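You operate a simulated robot arm through the tools that you are given. There is no shell and no other tool.

The job below is to be done with a simulated robot arm. You get a single attempt, and the scene is never put back.

TASK
Scan the loaded slide again at 4800 dpi, return it to the slide tray and switch the slide scanner off.
Fine: one more scan; watch the display; after the scan slide the feed knob to Free, then open the scanner tray; shut it again; leave the dial set; switch off after the scan.

Only the result counts: the job must be done as asked and must still hold three seconds after the hand-in. Knocking over, shifting, dropping, spilling or breaking anything else fails it.

THE ROBOT
A 7-joint arm with a two-finger parallel gripper, fixed in place. Base frame: the origin is at the foot of the arm, x ahead of it, y to its left, z up; the work surface is at about z = 0.8. Readings come in m, degrees, newtons and seconds.
With the tool pointing down near the work surface it reaches from about 0.44 to 0.9 m from the base axis. Its first joint turns from -17.0 to 126.0 degrees. Payload 1.57 kg.
The tool frame sits at the grasp point between the pads (the TCP): z along the fingers, y along the line on which they close. The tips reach 0.03 m beyond it. Largest opening 0.08 m; finger width 0.017, thickness 0.012; the body of the gripper, 0.04 by 0.082 m, starts 0.08 m behind the TCP.
Orientation is that of the tool frame in the base frame, as [roll, pitch, yaw] about the fixed x, y, z axes, in that order (R = Rz(yaw) Ry(pitch) Rx(roll)). With the fingers straight down and closing along the base's y, the tool's x points along the base's -x, its y along +y and its z along -z.

THE INTERFACE
- The arm moves only by the tool play_rows. Its argument "commands" is a list that holds one entry, the list of rows, each a list of 6 numbers: the shift along the tool's x, y, z in units of 50 mm (1.0 is 50 mm), then the turn, a rotation vector about the tool's x, y, z in units of 8 degrees (1.0 is 8 degrees). In form: [[[tx, ty, tz, wx, wy, wz], ...]]. A call has 1 to 20 rows; each row shifts and turns the commanded pose from where the row before left it, along the tool's axes as they then stand. "grip" is the finger opening in m, from 0 to 0.08, set as the call begins (left out, the last holds). A call with a number of a shift or a turn outside -1 to 1 is refused whole. Rows are played at 5 a second. More than 0.05 m and 8.6 degrees between two rows, or a gripper value outside its range, and nothing of the call is played. Where a pose cannot be reached the arm comes as near as it can. A force on the tool above 40 N (or 10 N above the force at the start of the call, whichever is more), or a blocked arm, ends the call early, and 0.2 s more pass. The fingers move at their own pace (about 0.045 m/s each) and stop on an object; they squeeze with about 31 N. The grip force told is the motor's: it shows also when the fingers shut on nothing. Time passes only in rows, and 0.2 s behind the last, so rows that do not move let the fingers close. The reply holds the time, the measured pose of the TCP, the force on the tool along the base axes, the opening and the grip force, in the units named above and with some noise, with the torque about the TCP (base axes, N m) and any sound that the robot's microphone picked up.
- Cameras (640 x 400 px; columns grow to the right, rows downward): "scene" is fixed at [0.4006, -0.4995, 1.4381]; the picture's right is [0.50, -0.87, 0.00], its down [-0.58, -0.33, -0.75] and it looks along [0.65, 0.37, -0.67] (base axes); focal length 281 px, centre (320, 200). "wrist" rides on the gripper at [0.072, -0.007, -0.122] in the tool frame; the picture's right is [0.09, 1.00, 0.00], its down [-0.84, 0.08, -0.54] and it looks along [-0.54, 0.05, 0.84] (tool axes); focal length 238 px, centre (320, 200). There is no depth. A picture from a camera that has moved, and an enlarged one, comes with that camera's place and axes in the base frame and with its lens.
- grab_frame(camera): a new picture of that camera. It takes no simulated time.
- move_column(by): slides the trunk up (or, below 0, down) by that many m; the arm rides with it, the base frame stays. It gives what a move gives, with no picture.
- inspect(camera, box): a new picture of the part [left, top, right, bottom] of that camera's present view, enlarged. It takes no simulated time.
- sign_off(): hands the job in; it is judged then, once.

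Nothing tells you positions but the pictures and the camera data. Unless the task says otherwise, let go and move clear before handing in.

The tools are called after "Emit:" as a command line: name --argument value ..., lists and objects as JSON in quotes. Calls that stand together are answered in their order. play_rows: Moves the arm, as the interface text tells. Its arguments: {"type":"object","properties":{"commands":{"type":"array"},"grip":{"type":"number"}},"required":["commands"]} The other tools are called the same way: move_column (by) slides the trunk up or down; grab_frame (camera) takes a picture; inspect (camera, box) takes an enlarged picture of a part of a camera's view; sign_off () hands the job in.

At the start:

```text
t: 0.0
eef_pos: [0.7093, -0.0345, 1.1423]
orientation: [179.9, 0.0, -179.9]
force: [0.5, -0.1, -0.6]
torque: [0.0, -0.03, 0.0]
opening: 0.0801
grip_force: 0.0
trunk travel left (down, up): [-0.7, 0.09]
```

scene: 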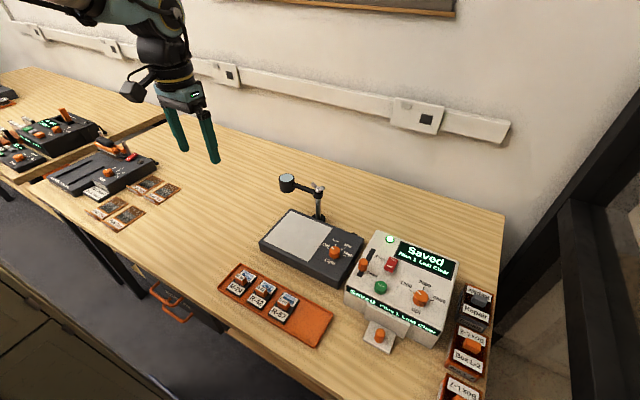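
wrist: 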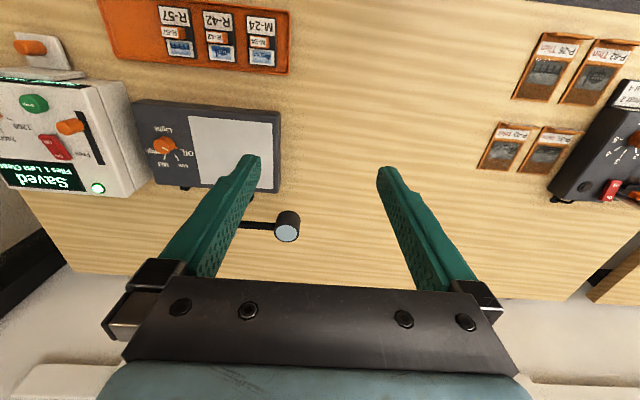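

I see a slide scanner with a display reading "Saved", an orange slide tray with three slides, and a light table. I'll enlarge the pictures to read the labels before moving.

Emit:
inspect --camera "scene" --box '[330, 220, 470, 360]'

Emit:
inspect --camera "scene" --box '[210, 250, 350, 350]'

Emit:
inspect --camera "scene" --box '[420, 270, 520, 400]'

Emit:
inspect --camera "wrist" --box '[0, 0, 300, 200]'

Emit:
inspect --camera "scene" --box '[0, 80, 200, 240]'

```text
2.86 times, centred on (400, 290) of scene
camera zoom: at [0.4006, -0.4995, 1.4381], right [0.5, -0.87, 0.0], down [-0.58, -0.33, -0.75], along [0.65, 0.37, -0.67], focal length 803 px, centre (91, -57)
```

zoom: 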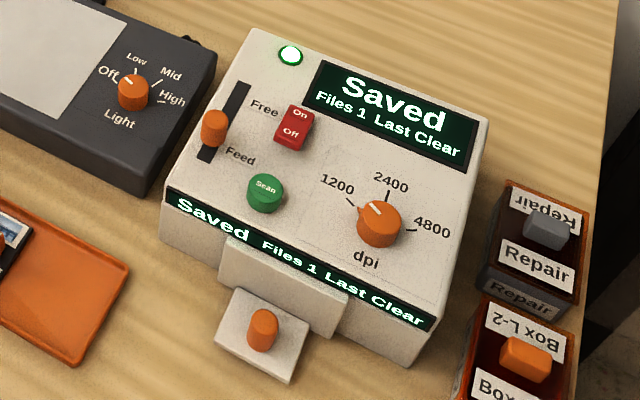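

```text
4.00 times, centred on (280, 300) of scene
camera zoom: at [0.4006, -0.4995, 1.4381], right [0.5, -0.87, 0.0], down [-0.58, -0.33, -0.75], along [0.65, 0.37, -0.67], focal length 1124 px, centre (480, -200)
```

zoom: 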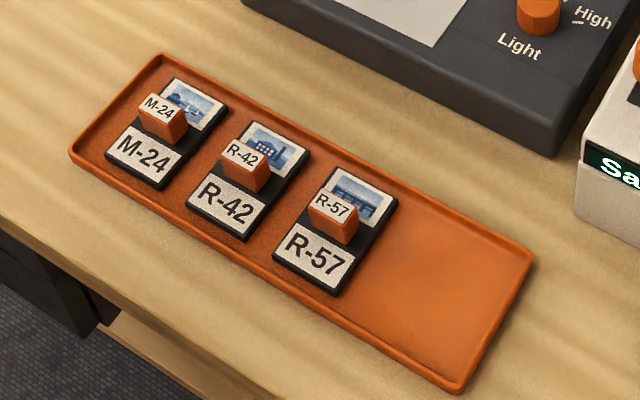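

```text
3.08 times, centred on (470, 335) of scene
camera zoom: at [0.4006, -0.4995, 1.4381], right [0.5, -0.87, 0.0], down [-0.58, -0.33, -0.75], along [0.65, 0.37, -0.67], focal length 864 px, centre (-142, -215)
```

zoom: 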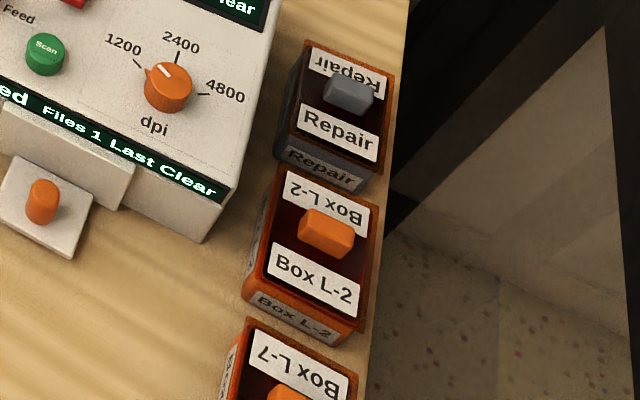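

```text
2.00 times, centred on (150, 100) of wrist
camera zoom: at [0.6371, -0.0405, 1.265], right [-0.09, 1.0, 0.0], down [0.84, 0.08, 0.54], along [0.54, 0.05, -0.84], focal length 477 px, centre (660, 400)
```

zoom: 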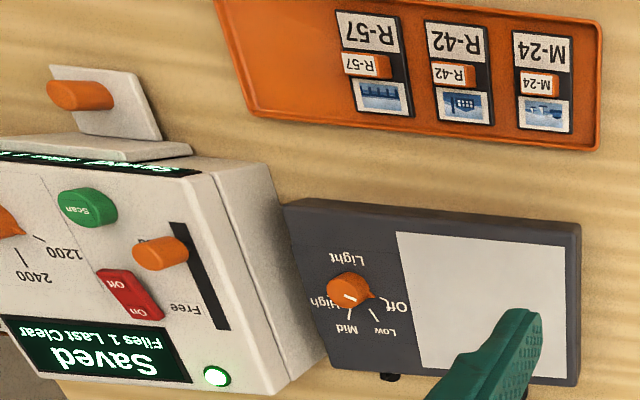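

```text
2.50 times, centred on (100, 160) of scene
camera zoom: at [0.4006, -0.4995, 1.4381], right [0.5, -0.87, 0.0], down [-0.58, -0.33, -0.75], along [0.65, 0.37, -0.67], focal length 702 px, centre (870, 300)
```

zoom: 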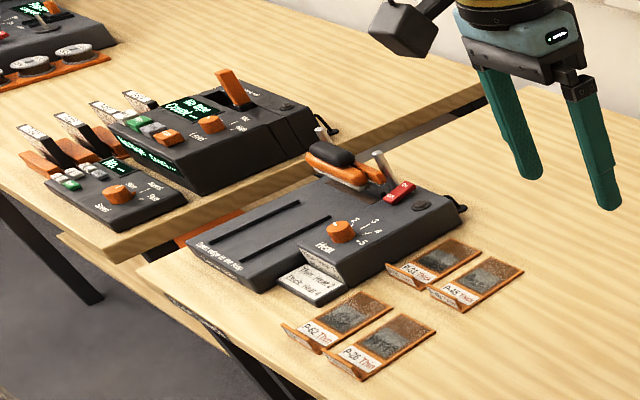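

The dial is at 1200, the feed knob is at Feed and the scanner is on. I estimate the scanner at about x 0.72–0.9, y -0.59 to -0.39, with its top near z 0.88. I'll move the arm over it to get a close view with the wrist camera.

Emit:
play_rows --commands '[[[0, -1, 0, 0, 0, 0], [0, -1, 0, 0, 0, 0], [0, -1, 0, 0, 0, 0], [0, -1, 0, 0, 0, 0], [0, -1, 0, 0, 0, 0], [0.4, -1, 0, 0, 0, 0], [0.4, -0.5, 0, 0, 0, 0], [0, 0, 0, 0, 0, 0]]]' --grip 0.06

Emit:
grab_frame --camera "wrist"

Emit:
grab_frame --camera "scene"

```text
refused: row 6 steps farther than a row can; nothing moved
```

```text
taken
camera wrist: at [0.6371, -0.0405, 1.265], right [-0.09, 1.0, 0.0], down [0.84, 0.08, 0.54], along [0.54, 0.05, -0.84], focal length 238 px, centre (320, 200)
```

wrist: 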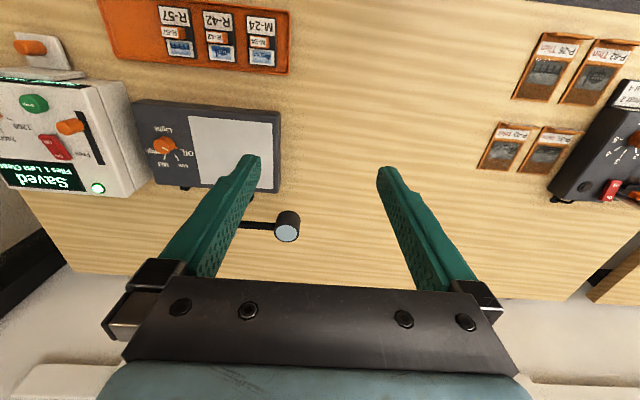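

```text
taken
```

scene: 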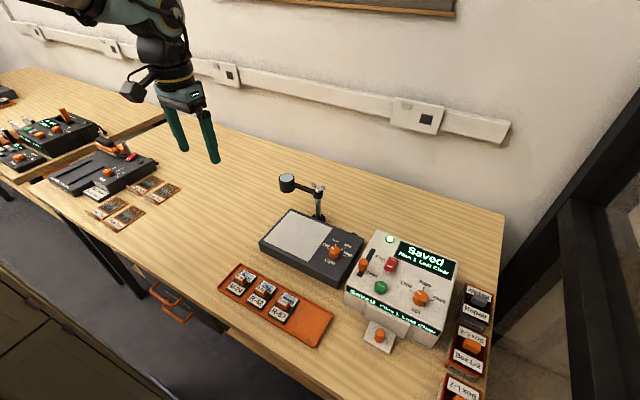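

The layout is unchanged: nothing moved because one combined row was over the step limit. I'll repeat the sideways move with smaller rows.

Emit:
play_rows --commands '[[[0, -0.9, 0, 0, 0, 0], [0, -0.9, 0, 0, 0, 0], [0, -0.9, 0, 0, 0, 0], [0, -0.9, 0, 0, 0, 0], [0, -0.9, 0, 0, 0, 0], [0.4, -0.9, 0, 0, 0, 0], [0.4, -0.8, 0, 0, 0, 0], [0, 0, 0, 0, 0, 0], [0, 0, 0, 0, 0, 0]]]' --grip 0.06

Emit:
grab_frame --camera "wrist"

Emit:
grab_frame --camera "scene"

```text
t: 2.0
eef_pos: [0.6707, -0.3454, 1.143]
orientation: [-180.0, 0.0, 180.0]
force: [-0.3, -0.2, 0.7]
torque: [0.03, -0.03, 0.01]
opening: 0.0601
grip_force: 0.1
trunk travel left (down, up): [-0.7, 0.09]
```

```text
taken
camera wrist: at [0.599, -0.3498, 1.265], right [-0.09, 1.0, 0.0], down [0.84, 0.08, 0.54], along [0.54, 0.05, -0.84], focal length 238 px, centre (320, 200)
```

wrist: 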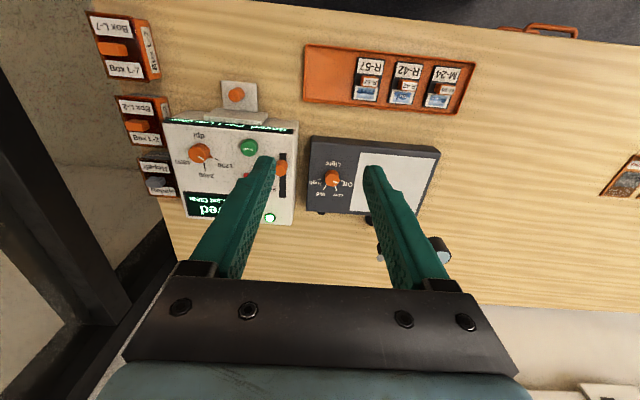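

```text
taken
```

scene: 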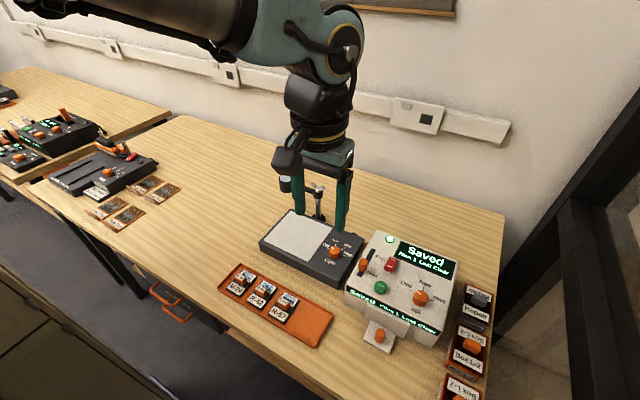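

The arm reaches this area and the scanner is now left of the fingers. I'll go further right so the panel shows between the fingers.

Emit:
play_rows --commands '[[[0, -0.9, 0, 0, 0, 0], [0, -0.9, 0, 0, 0, 0], [0, -0.9, 0, 0, 0, 0], [0, -0.3, 0, 0, 0, 0], [0, 0, 0, 0, 0, 0], [0, 0, 0, 0, 0, 0]]]' --grip 0.08

Emit:
grab_frame --camera "wrist"

Emit:
inspect --camera "wrist" --box '[220, 60, 420, 220]'

```text
t: 3.4
eef_pos: [0.6684, -0.4968, 1.1418]
orientation: [-180.0, 0.0, -180.0]
force: [-0.6, 0.3, 0.9]
torque: [-0.03, -0.01, -0.02]
opening: 0.0802
grip_force: 0.1
trunk travel left (down, up): [-0.7, 0.09]
```

```text
taken
camera wrist: at [0.5981, -0.5022, 1.2646], right [-0.09, 1.0, 0.0], down [0.84, 0.08, 0.54], along [0.54, 0.05, -0.84], focal length 238 px, centre (320, 200)
```

wrist: 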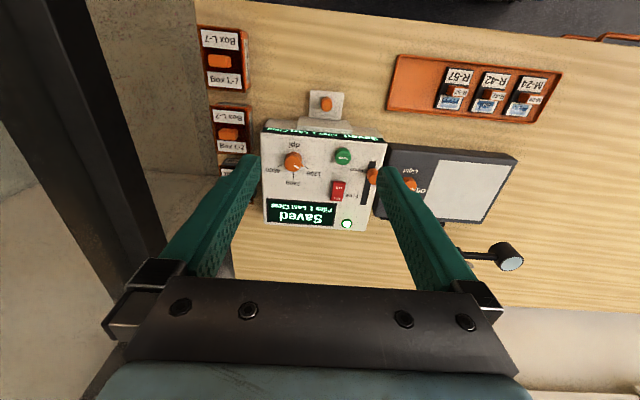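

```text
2.50 times, centred on (320, 140) of wrist
camera zoom: at [0.5981, -0.5022, 1.2646], right [-0.09, 1.0, 0.0], down [0.84, 0.08, 0.54], along [0.54, 0.05, -0.84], focal length 596 px, centre (320, 350)
```

zoom: 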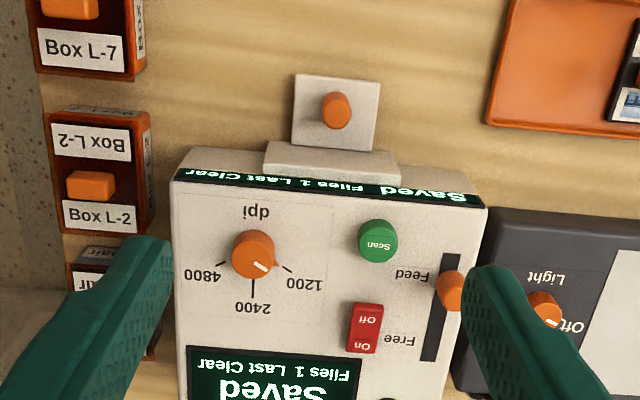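

The view is clear now. I put the dial at about (0.759, -0.531), the Scan button at (0.743, -0.452), the feed knob at (0.766, -0.40), the rocker at (0.815, -0.449) and the tray handle at (0.675, -0.485). Next I'll go above the dial to check reach and heights.

Emit:
play_rows --commands '[[[-0.6, -0.22, 0.5, 0, 0, 0], [-0.6, -0.22, 0.5, 0, 0, 0], [-0.6, -0.24, 0.5, 0, 0, 0], [0, 0, 0.5, 0, 0, 0], [0, 0, 0.5, 0, 0, 0], [0, 0, 0, 0, 0, 0], [0, 0, 0, 0, 0, 0]]]' --grip 0.08

Emit:
grab_frame --camera "wrist"

Emit:
grab_frame --camera "scene"

```text
t: 5.0
eef_pos: [0.7594, -0.5288, 1.0182]
orientation: [180.0, 0.1, 180.0]
force: [0.2, 0.4, 0.0]
torque: [-0.04, 0.01, 0.01]
opening: 0.0803
grip_force: 0.1
trunk travel left (down, up): [-0.7, 0.09]
```

```text
taken
camera wrist: at [0.6876, -0.5359, 1.14], right [-0.09, 1.0, 0.0], down [0.84, 0.08, 0.54], along [0.54, 0.05, -0.84], focal length 238 px, centre (320, 200)
```

wrist: 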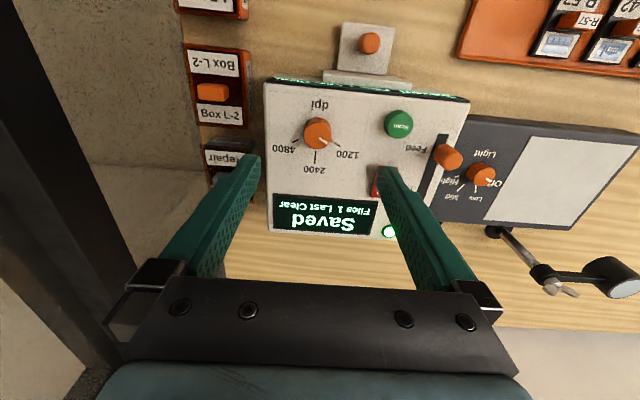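

```text
taken
```

scene: 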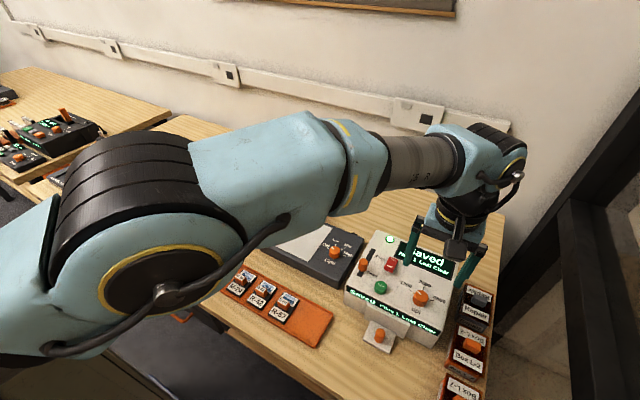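

The arm reaches above the dial without trouble. I'll enlarge the panel to measure the dial's height and direction.

Emit:
inspect --camera "wrist" --box '[260, 80, 420, 180]'

Emit:
inspect --camera "wrist" --box '[370, 100, 530, 240]'

Emit:
inspect --camera "wrist" --box '[300, 0, 440, 100]'

Emit:
inspect --camera "scene" --box '[340, 220, 470, 360]'

```text
4.00 times, centred on (340, 130) of wrist
camera zoom: at [0.6876, -0.5359, 1.14], right [-0.09, 1.0, 0.0], down [0.84, 0.08, 0.54], along [0.54, 0.05, -0.84], focal length 953 px, centre (240, 480)
```

zoom: 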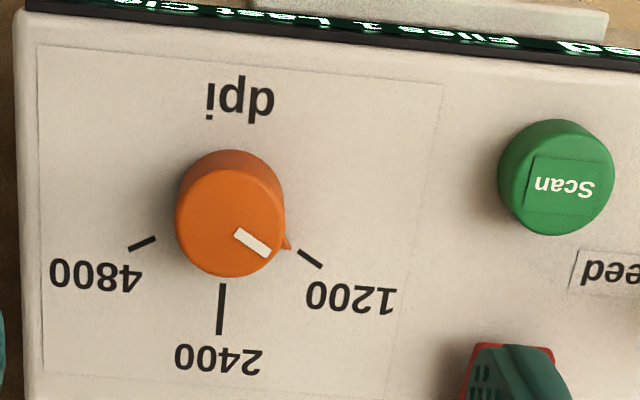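

```text
2.86 times, centred on (450, 170) of wrist
camera zoom: at [0.6876, -0.5359, 1.14], right [-0.09, 1.0, 0.0], down [0.84, 0.08, 0.54], along [0.54, 0.05, -0.84], focal length 681 px, centre (-51, 286)
```

zoom: 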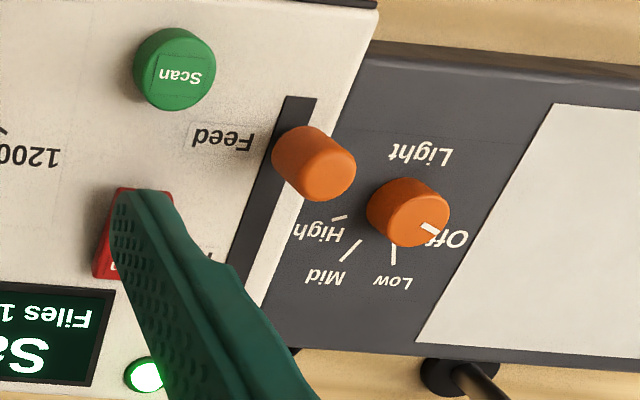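

```text
4.00 times, centred on (370, 50) of wrist
camera zoom: at [0.6876, -0.5359, 1.14], right [-0.09, 1.0, 0.0], down [0.84, 0.08, 0.54], along [0.54, 0.05, -0.84], focal length 953 px, centre (120, 800)
```

zoom: 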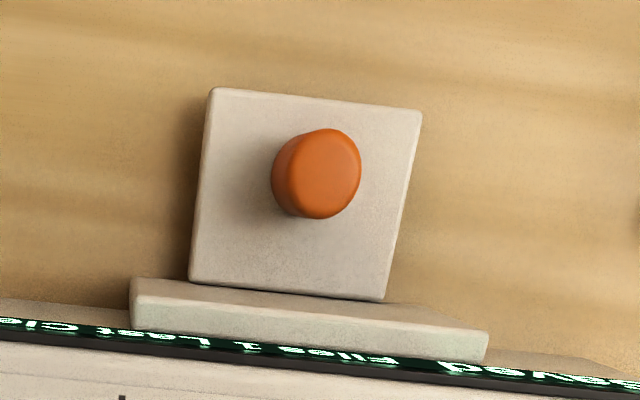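

```text
2.86 times, centred on (405, 290) of scene
camera zoom: at [0.4006, -0.4995, 1.4381], right [0.5, -0.87, 0.0], down [-0.58, -0.33, -0.75], along [0.65, 0.37, -0.67], focal length 803 px, centre (77, -57)
```

zoom: 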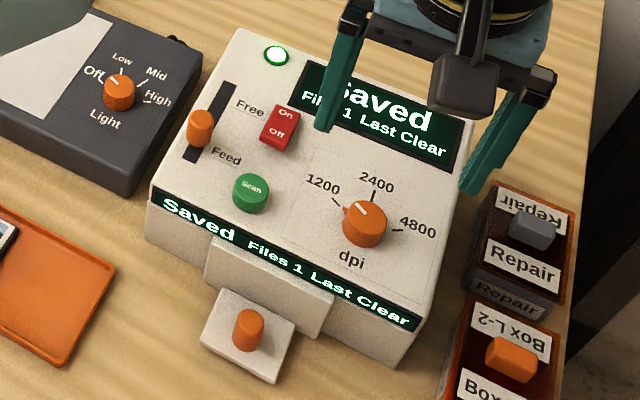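

The dial's top is at about z 0.90 with its centre near (0.764, -0.531), and its marks sit about ±60° around 2400, so 1200 to 4800 is a turn of roughly 120°. I'll rotate the gripper back 60° above the dial first, so that the full turn is centred in the wrist's range.

Emit:
play_rows --commands '[[[-0.1, -0.04, 0.2, 0, 0, 0], [0, 0, 0.2, 0, 0, -0.9375], [0, 0, 0.2, 0, 0, -0.9375], [0, 0, 0, 0, 0, -0.9375], [0, 0, 0, 0, 0, -0.9375], [0, 0, 0, 0, 0, -0.9375], [0, 0, 0, 0, 0, -0.9375], [0, 0, 0, 0, 0, -0.9375], [0, 0, 0, 0, 0, -0.9375], [0, 0, 0, 0, 0, 0], [0, 0, 0, 0, 0, 0]]]' --grip 0.055

Emit:
grab_frame --camera "wrist"

Emit:
inspect --camera "scene" --box '[340, 180, 520, 320]'

```text
t: 7.4
eef_pos: [0.7635, -0.5315, 0.9885]
orientation: [-180.0, 0.0, -120.0]
force: [0.4, 0.3, 0.1]
torque: [0.0, -0.01, -0.01]
opening: 0.055
grip_force: 0.1
trunk travel left (down, up): [-0.7, 0.09]
```

```text
taken
camera wrist: at [0.7338, -0.5957, 1.1098], right [-0.91, 0.42, 0.0], down [0.35, 0.76, 0.54], along [0.23, 0.49, -0.84], focal length 238 px, centre (320, 200)
```

wrist: 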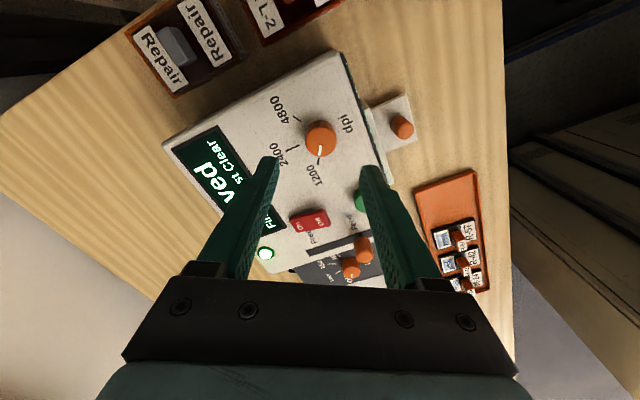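

```text
2.86 times, centred on (430, 250) of scene
camera zoom: at [0.4006, -0.4995, 1.4381], right [0.5, -0.87, 0.0], down [-0.58, -0.33, -0.75], along [0.65, 0.37, -0.67], focal length 803 px, centre (6, 57)
```

zoom: 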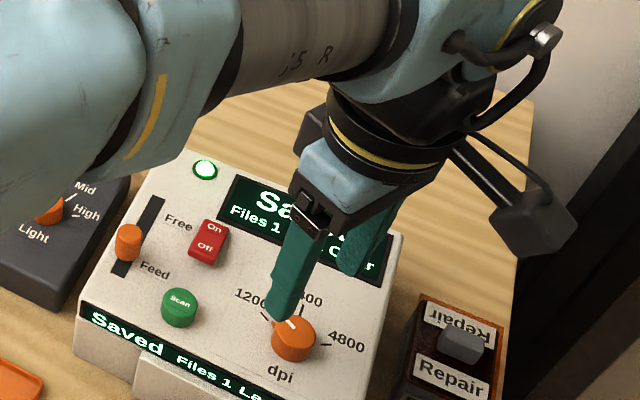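

The gripper is straddling the dial correctly and the closing line is square to the pointer. I'll descend to about z 0.92, then close.

Emit:
play_rows --commands '[[[0, 0, 0.4, 0, 0, 0], [0, 0, 0.4, 0, 0, 0], [0, 0, 0.3, 0, 0, 0], [0, 0, 0.15, 0, 0, 0], [0, 0, 0.11, 0, 0, 0], [0, 0, 0, 0, 0, 0]]]' --grip 0.055

Emit:
inspect --camera "wrist" --box '[220, 80, 420, 240]'

Emit:
inspect --camera "scene" --box '[340, 220, 480, 340]'

```text
t: 8.8
eef_pos: [0.762, -0.5321, 0.9198]
orientation: [-180.0, 0.1, -120.1]
force: [0.0, -0.3, 0.2]
torque: [-0.03, 0.01, -0.01]
opening: 0.055
grip_force: 0.0
trunk travel left (down, up): [-0.7, 0.09]
```

```text
2.50 times, centred on (320, 160) of wrist
camera zoom: at [0.7337, -0.5957, 1.0422], right [-0.91, 0.42, 0.0], down [0.35, 0.76, 0.54], along [0.23, 0.49, -0.84], focal length 596 px, centre (320, 300)
```

zoom: 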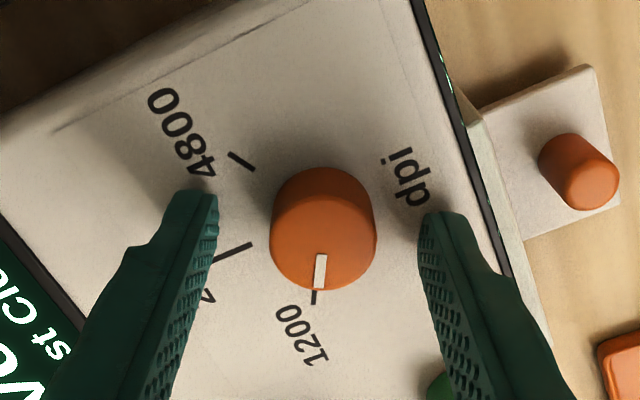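

```text
3.33 times, centred on (410, 280) of scene
camera zoom: at [0.4006, -0.4995, 1.4381], right [0.5, -0.87, 0.0], down [-0.58, -0.33, -0.75], along [0.65, 0.37, -0.67], focal length 937 px, centre (20, -67)
```

zoom: 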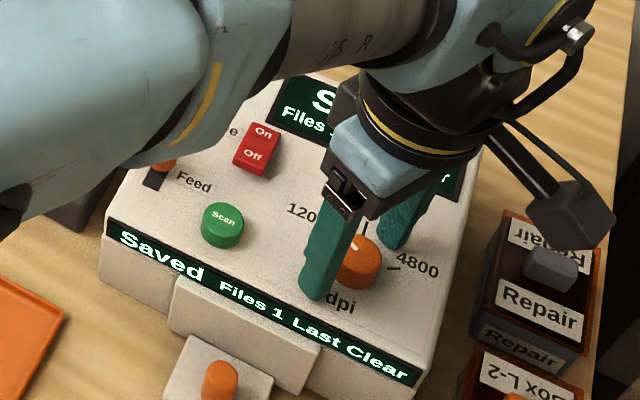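

The knob is centred between the fingertips. I'll close on it.

Emit:
play_rows --commands '[[[0, 0, 0, 0, 0, 0], [0, 0, 0, 0, 0, 0], [0, 0, 0, 0, 0, 0], [0, 0, 0, 0, 0, 0]]]' --grip 0.015

```text
t: 9.8
eef_pos: [0.7624, -0.5308, 0.9201]
orientation: [-180.0, 0.1, -120.0]
force: [-5.3, 2.6, 0.4]
torque: [0.11, 0.17, -0.01]
opening: 0.0273
grip_force: 35.2
trunk travel left (down, up): [-0.7, 0.09]
```

The fingers hold the dial with the opening at 0.027. I'll turn 60° clockwise and check the display and dial.

Emit:
play_rows --commands '[[[0, 0, 0, 0, 0, 0.75], [0, 0, 0, 0, 0, 0.75], [0, 0, 0, 0, 0, 0.75], [0, 0, 0, 0, 0, 0.75], [0, 0, 0, 0, 0, 0.75], [0, 0, 0, 0, 0, 0.75], [0, 0, 0, 0, 0, 0.75], [0, 0, 0, 0, 0, 0.75], [0, 0, 0, 0, 0, 0.75], [0, 0, 0, 0, 0, 0.75], [0, 0, 0, 0, 0, 0]]]' --grip 0.015

Emit:
inspect --camera "wrist" --box '[220, 80, 420, 240]'

```text
t: 12.2
eef_pos: [0.7642, -0.5313, 0.9195]
orientation: [-179.9, 0.0, 179.9]
force: [5.9, -11.9, 0.2]
torque: [-0.51, 0.4, 0.05]
opening: 0.027
grip_force: 38.2
trunk travel left (down, up): [-0.7, 0.09]
```

```text
2.50 times, centred on (320, 160) of wrist
camera zoom: at [0.6923, -0.5378, 1.0423], right [-0.09, 1.0, 0.0], down [0.84, 0.08, 0.54], along [0.54, 0.05, -0.84], focal length 596 px, centre (320, 300)
```

zoom: 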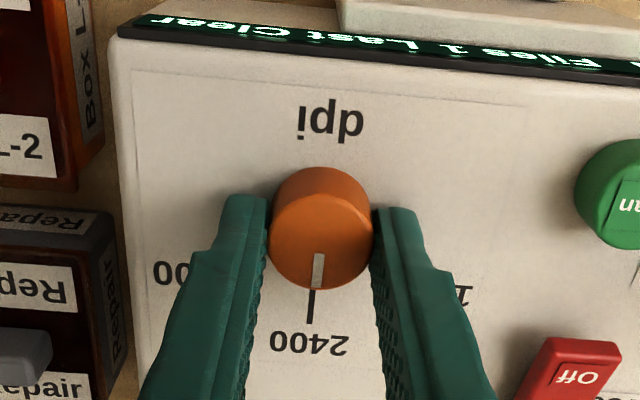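

The dial followed and now points at 2400. I'll ease the small sideways load by a millimetre and turn the remaining 60° to 4800.

Emit:
play_rows --commands '[[[-0.02, -0.03, 0, 0, 0, 0], [0, 0, 0, 0, 0, 0.75], [0, 0, 0, 0, 0, 0.75], [0, 0, 0, 0, 0, 0.75], [0, 0, 0, 0, 0, 0.75], [0, 0, 0, 0, 0, 0.75], [0, 0, 0, 0, 0, 0.75], [0, 0, 0, 0, 0, 0.75], [0, 0, 0, 0, 0, 0.75], [0, 0, 0, 0, 0, 0.75], [0, 0, 0, 0, 0, 0.75], [0, 0, 0, 0, 0, 0]]]' --grip 0.015

Emit:
inspect --camera "wrist" --box '[220, 80, 420, 240]'

```text
t: 14.8
eef_pos: [0.764, -0.5345, 0.9197]
orientation: [-179.9, 0.0, 119.9]
force: [-17.8, -18.3, 6.1]
torque: [0.02, 0.87, 0.07]
opening: 0.0273
grip_force: 38.4
trunk travel left (down, up): [-0.7, 0.09]
```

```text
2.50 times, centred on (320, 160) of wrist
camera zoom: at [0.722, -0.4738, 1.0423], right [0.82, 0.58, 0.0], down [0.48, -0.69, 0.54], along [0.31, -0.44, -0.84], focal length 596 px, centre (320, 300)
```

zoom: 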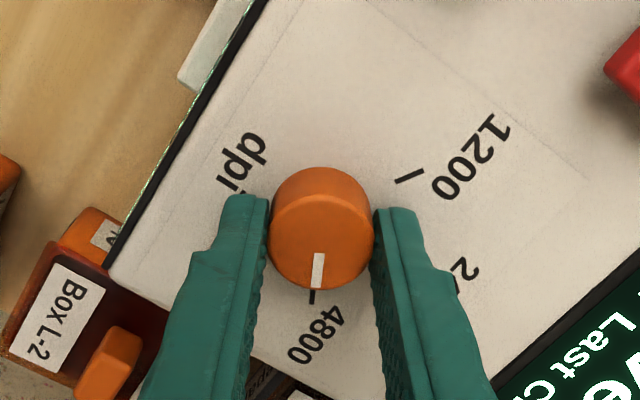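

The dial now points at 4800. I'll release, rise clear and rotate the gripper back.

Emit:
play_rows --commands '[[[0, 0, 0, 0, 0, 0], [0, 0, 0, 0, 0, 0], [0, 0, 0, 0, 0, 0], [0, 0, -0.3, 0, 0, 0], [0, 0, -0.6, 0, 0, 0], [0, 0, -0.6, 0, 0, 0], [0, 0, 0, 0, 0, -0.9375], [0, 0, 0, 0, 0, -0.9375], [0, 0, 0, 0, 0, -0.9375], [0, 0, 0, 0, 0, -0.9375], [0, 0, 0, 0, 0, -0.9375], [0, 0, 0, 0, 0, -0.9375], [0, 0, 0, 0, 0, -0.9375], [0, 0, 0, 0, 0, -0.9375], [0, 0, 0, 0, 0, 0], [0, 0, 0, 0, 0, 0]]]' --grip 0.055

Emit:
grab_frame --camera "wrist"

Emit:
inspect --camera "wrist" --box '[260, 80, 420, 180]'

Emit:
inspect --camera "scene" --box '[340, 220, 480, 340]'

```text
t: 18.2
eef_pos: [0.7645, -0.5328, 0.9961]
orientation: [180.0, 0.0, -179.9]
force: [-0.7, -1.4, 0.6]
torque: [0.0, 0.01, 0.0]
opening: 0.0552
grip_force: 0.2
trunk travel left (down, up): [-0.7, 0.09]
```

```text
taken
camera wrist: at [0.6929, -0.5383, 1.1176], right [-0.09, 1.0, 0.0], down [0.84, 0.08, 0.54], along [0.54, 0.05, -0.84], focal length 238 px, centre (320, 200)
```

wrist: 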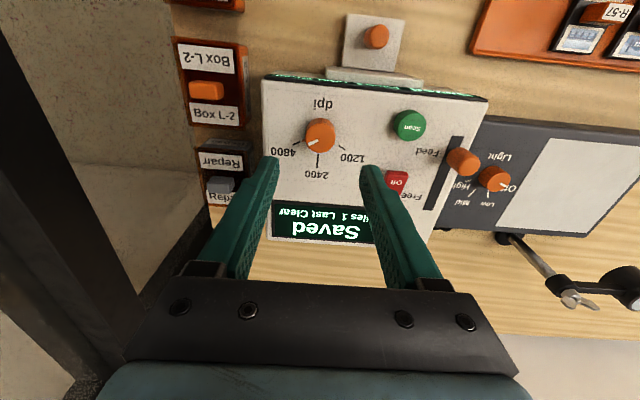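

```text
4.00 times, centred on (340, 130) of wrist
camera zoom: at [0.6929, -0.5383, 1.1176], right [-0.09, 1.0, 0.0], down [0.84, 0.08, 0.54], along [0.54, 0.05, -0.84], focal length 953 px, centre (240, 480)
```

zoom: 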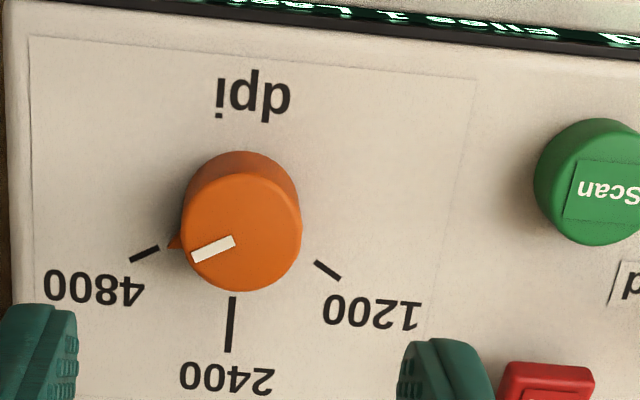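

```text
3.33 times, centred on (410, 280) of scene
camera zoom: at [0.4006, -0.4995, 1.4381], right [0.5, -0.87, 0.0], down [-0.58, -0.33, -0.75], along [0.65, 0.37, -0.67], focal length 937 px, centre (20, -67)
```

zoom: 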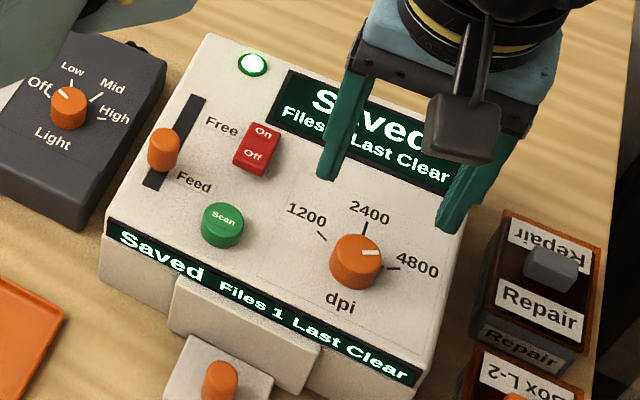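

The dial is at 4800 and released, and the scanner body hasn't shifted. I'll close the fingers and move above the green Scan button at about (0.746, -0.453).

Emit:
play_rows --commands '[[[0.19, 0.8, 0, 0, 0, 0], [0.18, 0.8, 0, 0, 0, 0], [0, 0, 0.4, 0, 0, 0], [0, 0, 0.4, 0, 0, 0], [0, 0, 0, 0, 0, 0], [0, 0, 0, 0, 0, 0]]]' --grip 0.0

Emit:
grab_frame --camera "wrist"

Emit:
inspect --camera "scene" --box '[340, 220, 480, 340]'

```text
t: 19.6
eef_pos: [0.7478, -0.4534, 0.9544]
orientation: [180.0, 0.0, 179.9]
force: [-0.7, -0.4, 0.6]
torque: [0.04, 0.0, 0.01]
opening: 0.0001
grip_force: 21.2
trunk travel left (down, up): [-0.7, 0.09]
```

```text
taken
camera wrist: at [0.6762, -0.458, 1.0762], right [-0.09, 1.0, 0.0], down [0.84, 0.08, 0.54], along [0.54, 0.05, -0.84], focal length 238 px, centre (320, 200)
```

wrist: 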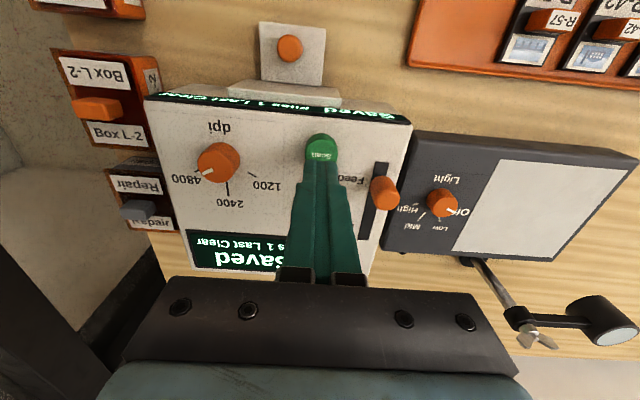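

```text
3.33 times, centred on (410, 280) of scene
camera zoom: at [0.4006, -0.4995, 1.4381], right [0.5, -0.87, 0.0], down [-0.58, -0.33, -0.75], along [0.65, 0.37, -0.67], focal length 937 px, centre (20, -67)
```

zoom: 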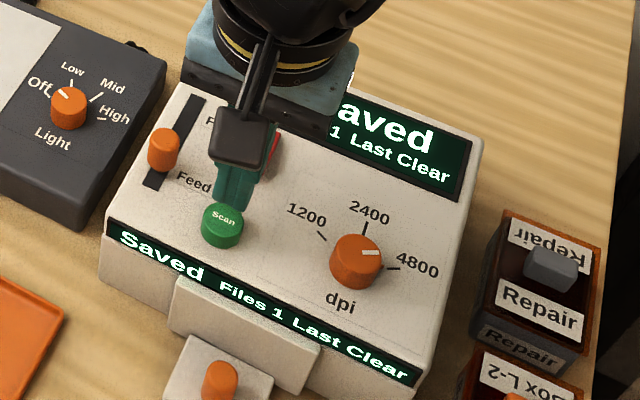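

I'm above the Scan button. I'll descend gently in 2 mm steps and press it.

Emit:
play_rows --commands '[[[0.06, 0.02, 0.15, 0, 0, 0], [0, 0, 0.15, 0, 0, 0], [0, 0, 0.06, 0, 0, 0], [0, 0, 0.04, 0, 0, 0], [0, 0, 0.04, 0, 0, 0], [0, 0, 0.04, 0, 0, 0]]]' --grip 0.0

Emit:
inspect --camera "scene" --box '[340, 220, 480, 340]'

```text
t: 21.0
eef_pos: [0.7435, -0.4519, 0.9316]
orientation: [179.9, 0.0, -179.9]
force: [-1.1, -0.4, 1.3]
torque: [-0.04, 0.02, 0.02]
opening: 0.0
grip_force: 21.0
trunk travel left (down, up): [-0.7, 0.09]
```

```text
3.33 times, centred on (410, 280) of scene
camera zoom: at [0.4006, -0.4995, 1.4381], right [0.5, -0.87, 0.0], down [-0.58, -0.33, -0.75], along [0.65, 0.37, -0.67], focal length 937 px, centre (20, -67)
```

zoom: 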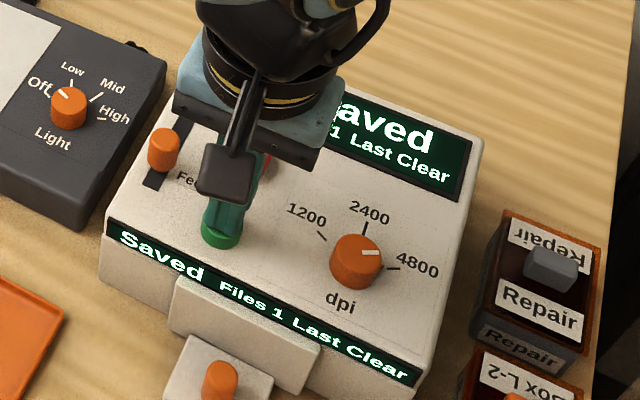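

The fingertips are just at the button's top (z about 0.90) with no clear contact force yet. I'll keep pressing in small steps.

Emit:
play_rows --commands '[[[0, 0, 0.04, 0, 0, 0], [0, 0, 0.04, 0, 0, 0], [0, 0, 0, 0, 0, 0]]]' --grip 0.0

Emit:
inspect --camera "scene" --box '[340, 220, 480, 340]'

```text
t: 21.8
eef_pos: [0.7432, -0.4522, 0.9268]
orientation: [-179.9, 0.0, 180.0]
force: [-1.7, 1.7, 5.5]
torque: [0.02, 0.0, -0.03]
opening: 0.0
grip_force: 21.2
trunk travel left (down, up): [-0.7, 0.09]
heard: click
```

```text
3.33 times, centred on (410, 280) of scene
camera zoom: at [0.4006, -0.4995, 1.4381], right [0.5, -0.87, 0.0], down [-0.58, -0.33, -0.75], along [0.65, 0.37, -0.67], focal length 937 px, centre (20, -67)
```

zoom: 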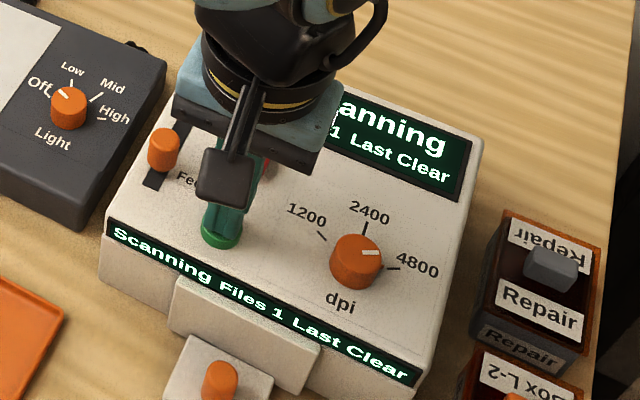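

A click was heard and the display shows "Scanning". I'll raise the fingers straight up and wait, watching the display.

Emit:
play_rows --commands '[[[0, 0, -0.3, 0, 0, 0], [0, 0, -0.5, 0, 0, 0], [0, 0, -0.6, 0, 0, 0], [0, 0, 0, 0, 0, 0], [0, 0, 0, 0, 0, 0]]]' --grip 0.0

Emit:
inspect --camera "scene" --box '[340, 220, 480, 340]'

Emit:
grab_frame --camera "wrist"

```text
t: 23.0
eef_pos: [0.7444, -0.4509, 0.9972]
orientation: [179.9, 0.0, 180.0]
force: [0.6, 1.3, -0.7]
torque: [0.0, 0.01, 0.03]
opening: 0.0
grip_force: 21.3
trunk travel left (down, up): [-0.7, 0.09]
```

```text
3.33 times, centred on (410, 280) of scene
camera zoom: at [0.4006, -0.4995, 1.4381], right [0.5, -0.87, 0.0], down [-0.58, -0.33, -0.75], along [0.65, 0.37, -0.67], focal length 937 px, centre (20, -67)
```

zoom: 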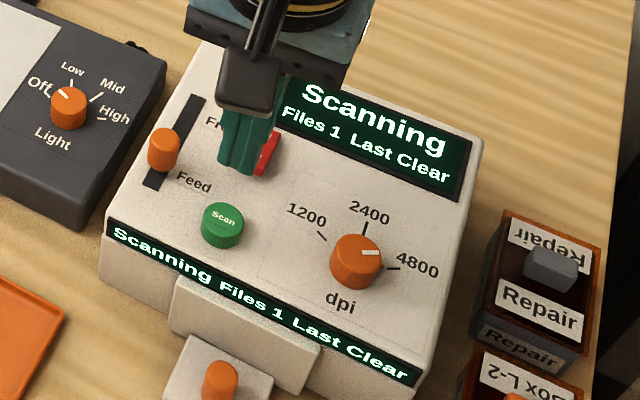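

```text
taken
camera wrist: at [0.6719, -0.4565, 1.1195], right [-0.09, 1.0, 0.0], down [0.84, 0.08, 0.54], along [0.54, 0.05, -0.84], focal length 238 px, centre (320, 200)
```

wrist: 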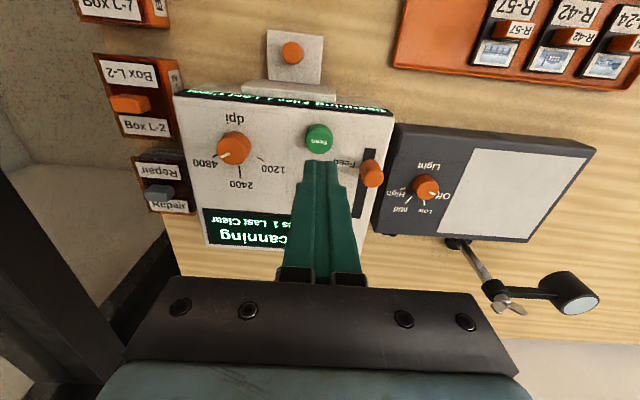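

It is still scanning. I'll wait four seconds in place.

Emit:
play_rows --commands '[[[0, 0, 0, 0, 0, 0], [0, 0, 0, 0, 0, 0], [0, 0, 0, 0, 0, 0], [0, 0, 0, 0, 0, 0], [0, 0, 0, 0, 0, 0], [0, 0, 0, 0, 0, 0], [0, 0, 0, 0, 0, 0], [0, 0, 0, 0, 0, 0], [0, 0, 0, 0, 0, 0], [0, 0, 0, 0, 0, 0], [0, 0, 0, 0, 0, 0], [0, 0, 0, 0, 0, 0], [0, 0, 0, 0, 0, 0], [0, 0, 0, 0, 0, 0], [0, 0, 0, 0, 0, 0], [0, 0, 0, 0, 0, 0], [0, 0, 0, 0, 0, 0], [0, 0, 0, 0, 0, 0], [0, 0, 0, 0, 0, 0], [0, 0, 0, 0, 0, 0]]]'

Emit:
inspect --camera "scene" --box '[340, 220, 480, 340]'

```text
t: 27.2
eef_pos: [0.7428, -0.4515, 0.9973]
orientation: [-180.0, 0.0, -180.0]
force: [-0.7, 0.6, 0.4]
torque: [-0.02, 0.01, -0.02]
opening: 0.0
grip_force: 21.4
trunk travel left (down, up): [-0.7, 0.09]
```

```text
3.33 times, centred on (410, 280) of scene
camera zoom: at [0.4006, -0.4995, 1.4381], right [0.5, -0.87, 0.0], down [-0.58, -0.33, -0.75], along [0.65, 0.37, -0.67], focal length 937 px, centre (20, -67)
```

zoom: 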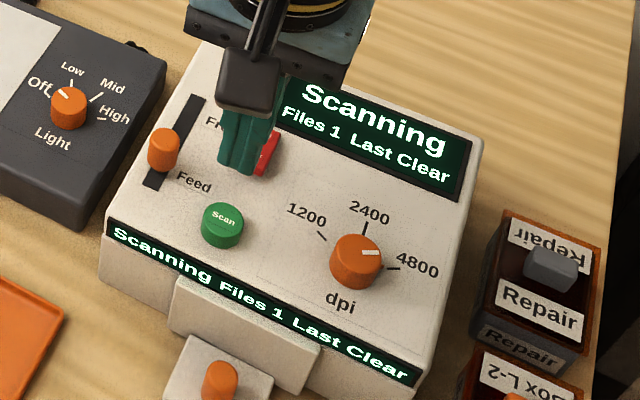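

The display still shows "Scanning". I'll keep waiting.

Emit:
play_rows --commands '[[[0, 0, 0, 0, 0, 0], [0, 0, 0, 0, 0, 0], [0, 0, 0, 0, 0, 0], [0, 0, 0, 0, 0, 0], [0, 0, 0, 0, 0, 0], [0, 0, 0, 0, 0, 0], [0, 0, 0, 0, 0, 0], [0, 0, 0, 0, 0, 0], [0, 0, 0, 0, 0, 0], [0, 0, 0, 0, 0, 0], [0, 0, 0, 0, 0, 0], [0, 0, 0, 0, 0, 0], [0, 0, 0, 0, 0, 0], [0, 0, 0, 0, 0, 0], [0, 0, 0, 0, 0, 0], [0, 0, 0, 0, 0, 0], [0, 0, 0, 0, 0, 0], [0, 0, 0, 0, 0, 0], [0, 0, 0, 0, 0, 0], [0, 0, 0, 0, 0, 0]]]'

Emit:
inspect --camera "scene" --box '[340, 220, 480, 340]'

```text
t: 31.4
eef_pos: [0.7442, -0.4513, 0.9971]
orientation: [-179.9, 0.0, -180.0]
force: [-0.4, -0.7, -0.1]
torque: [0.0, -0.01, 0.01]
opening: 0.0
grip_force: 21.5
trunk travel left (down, up): [-0.7, 0.09]
```

```text
3.33 times, centred on (410, 280) of scene
camera zoom: at [0.4006, -0.4995, 1.4381], right [0.5, -0.87, 0.0], down [-0.58, -0.33, -0.75], along [0.65, 0.37, -0.67], focal length 937 px, centre (20, -67)
```

zoom: 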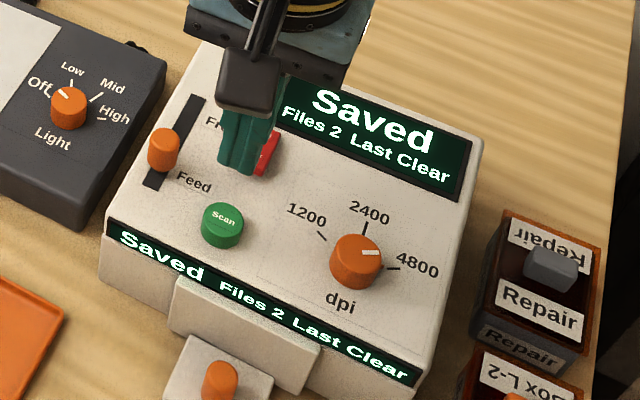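

The scan finished: "Saved, Files 2, Last Clear". Next is the feed knob at about (0.766, -0.400), so I'll move above it with the fingers slightly open.

Emit:
play_rows --commands '[[[-0.22, 0.5, 0, 0, 0, 0], [-0.22, 0.52, 0, 0, 0, 0], [0, 0, 0.3, 0, 0, 0], [0, 0, 0, 0, 0, 0], [0, 0, 0, 0, 0, 0]]]' --grip 0.042

Emit:
grab_frame --camera "wrist"

Emit:
inspect --camera "wrist" --box '[240, 100, 400, 220]'

Emit:
inspect --camera "scene" --box '[340, 220, 480, 340]'

```text
t: 32.6
eef_pos: [0.765, -0.4013, 0.9812]
orientation: [-180.0, 0.1, -180.0]
force: [-0.5, -0.3, -0.5]
torque: [0.0, -0.01, -0.03]
opening: 0.0418
grip_force: 0.1
trunk travel left (down, up): [-0.7, 0.09]
```

```text
taken
camera wrist: at [0.6938, -0.406, 1.1039], right [-0.09, 1.0, 0.0], down [0.84, 0.08, 0.54], along [0.54, 0.05, -0.84], focal length 238 px, centre (320, 200)
```

wrist: 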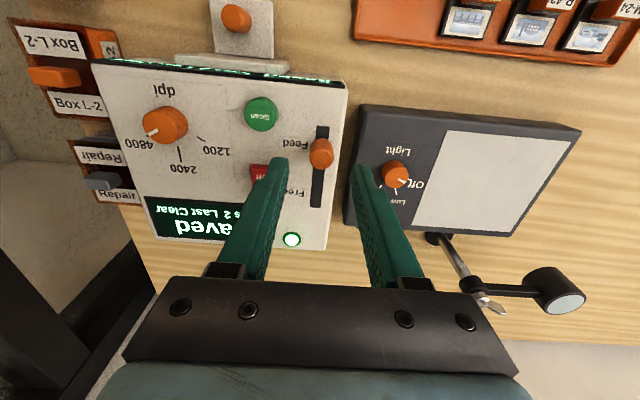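

```text
3.33 times, centred on (320, 160) of wrist
camera zoom: at [0.6938, -0.406, 1.1039], right [-0.09, 1.0, 0.0], down [0.84, 0.08, 0.54], along [0.54, 0.05, -0.84], focal length 794 px, centre (320, 333)
```

zoom: 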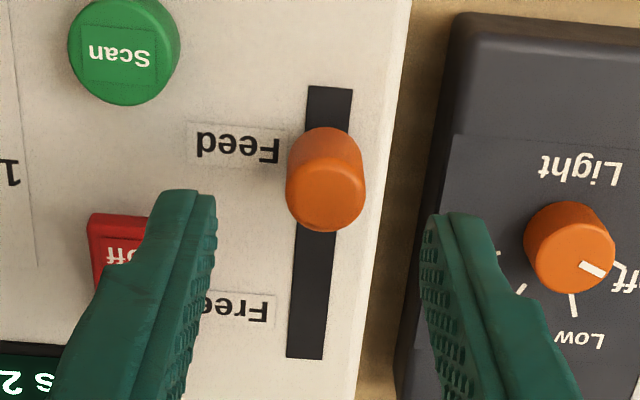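

```text
3.33 times, centred on (410, 280) of scene
camera zoom: at [0.4006, -0.4995, 1.4381], right [0.5, -0.87, 0.0], down [-0.58, -0.33, -0.75], along [0.65, 0.37, -0.67], focal length 937 px, centre (20, -67)
```

zoom: 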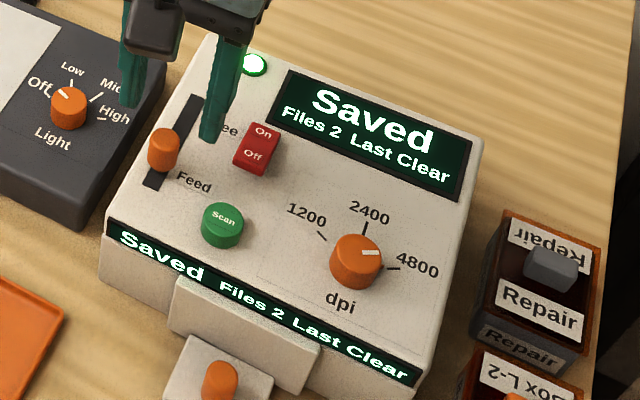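

The feed knob is between the fingers. I'll centre by a few millimetres, descend and close on it.

Emit:
play_rows --commands '[[[-0.06, 0.04, 0.4, 0, 0, 0], [0, 0, 0.4, 0, 0, 0], [0, 0, 0.3, 0, 0, 0], [0, 0, 0, 0, 0, 0]]]' --grip 0.042

Emit:
play_rows --commands '[[[0, 0, 0, 0, 0, 0], [0, 0, 0, 0, 0, 0], [0, 0, 0, 0, 0, 0]]]' --grip 0.01

Emit:
inspect --camera "wrist" --box '[240, 100, 400, 220]'

Emit:
inspect --camera "scene" --box '[340, 220, 480, 340]'

```text
t: 33.6
eef_pos: [0.767, -0.3986, 0.926]
orientation: [-179.9, 0.0, 179.9]
force: [0.0, -0.4, 0.3]
torque: [-0.01, 0.0, -0.02]
opening: 0.042
grip_force: 0.1
trunk travel left (down, up): [-0.7, 0.09]
```

```text
t: 34.4
eef_pos: [0.7671, -0.3987, 0.9276]
orientation: [-179.9, 0.1, -180.0]
force: [1.0, 0.7, -0.6]
torque: [0.03, -0.08, 0.0]
opening: 0.0189
grip_force: 27.0
trunk travel left (down, up): [-0.7, 0.09]
```

```text
3.33 times, centred on (320, 160) of wrist
camera zoom: at [0.6962, -0.4042, 1.0493], right [-0.09, 1.0, 0.0], down [0.84, 0.08, 0.54], along [0.54, 0.05, -0.84], focal length 794 px, centre (320, 333)
```

zoom: 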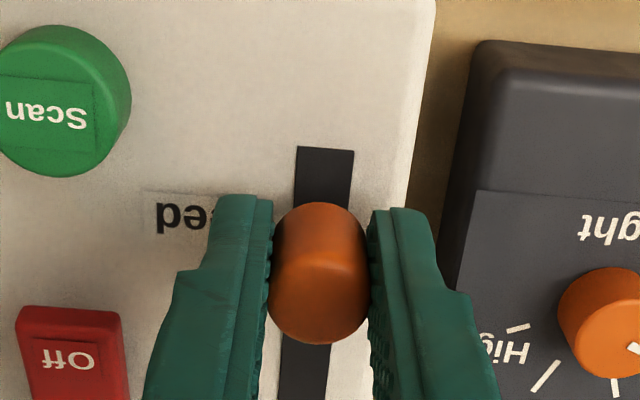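

```text
3.33 times, centred on (410, 280) of scene
camera zoom: at [0.4006, -0.4995, 1.4381], right [0.5, -0.87, 0.0], down [-0.58, -0.33, -0.75], along [0.65, 0.37, -0.67], focal length 937 px, centre (20, -67)
```

zoom: 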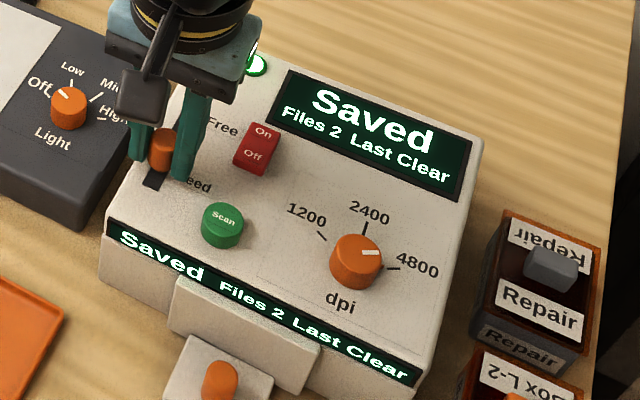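

The feed knob is held. I'll slide it toward Free (+x) in small steps.

Emit:
play_rows --commands '[[[-0.12, 0, 0, 0, 0, 0], [-0.12, 0, 0, 0, 0, 0], [-0.12, 0, 0, 0, 0, 0], [-0.12, 0, 0, 0, 0, 0], [-0.12, 0, 0, 0, 0, 0], [-0.12, 0, 0, 0, 0, 0], [-0.12, 0, 0, 0, 0, 0], [-0.12, 0, 0, 0, 0, 0], [0, 0, 0, 0, 0, 0]]]' --grip 0.01

Emit:
inspect --camera "wrist" --box '[240, 100, 400, 220]'

Emit:
inspect --camera "scene" --box '[340, 220, 480, 340]'

```text
t: 36.4
eef_pos: [0.8168, -0.3986, 0.9269]
orientation: [-179.9, 0.0, -179.9]
force: [-0.3, 4.2, 1.6]
torque: [0.05, 0.12, 0.05]
opening: 0.0187
grip_force: 32.6
trunk travel left (down, up): [-0.7, 0.09]
```

```text
3.33 times, centred on (320, 160) of wrist
camera zoom: at [0.7447, -0.4042, 1.0492], right [-0.09, 1.0, 0.0], down [0.84, 0.08, 0.54], along [0.54, 0.05, -0.84], focal length 794 px, centre (320, 333)
```

zoom: 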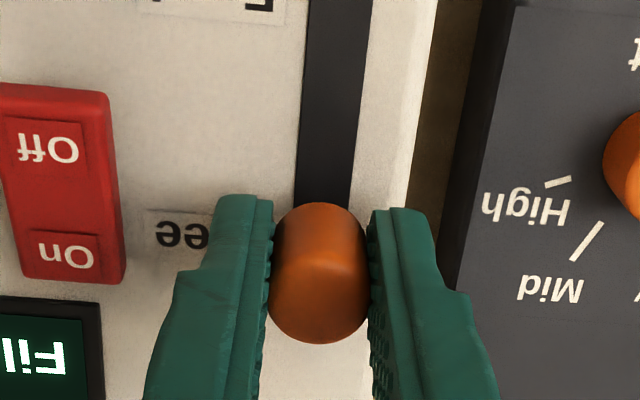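

```text
3.33 times, centred on (410, 280) of scene
camera zoom: at [0.4006, -0.4995, 1.4381], right [0.5, -0.87, 0.0], down [-0.58, -0.33, -0.75], along [0.65, 0.37, -0.67], focal length 937 px, centre (20, -67)
```

zoom: 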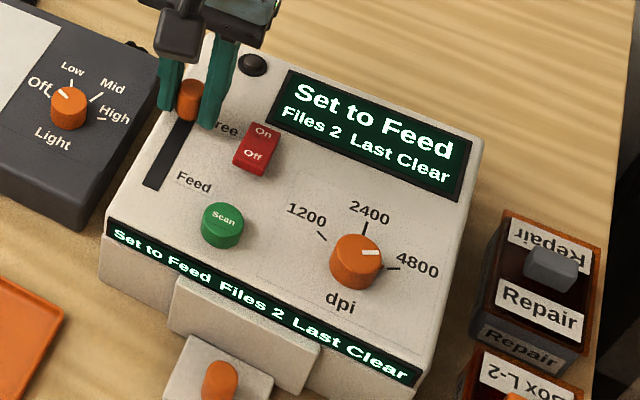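

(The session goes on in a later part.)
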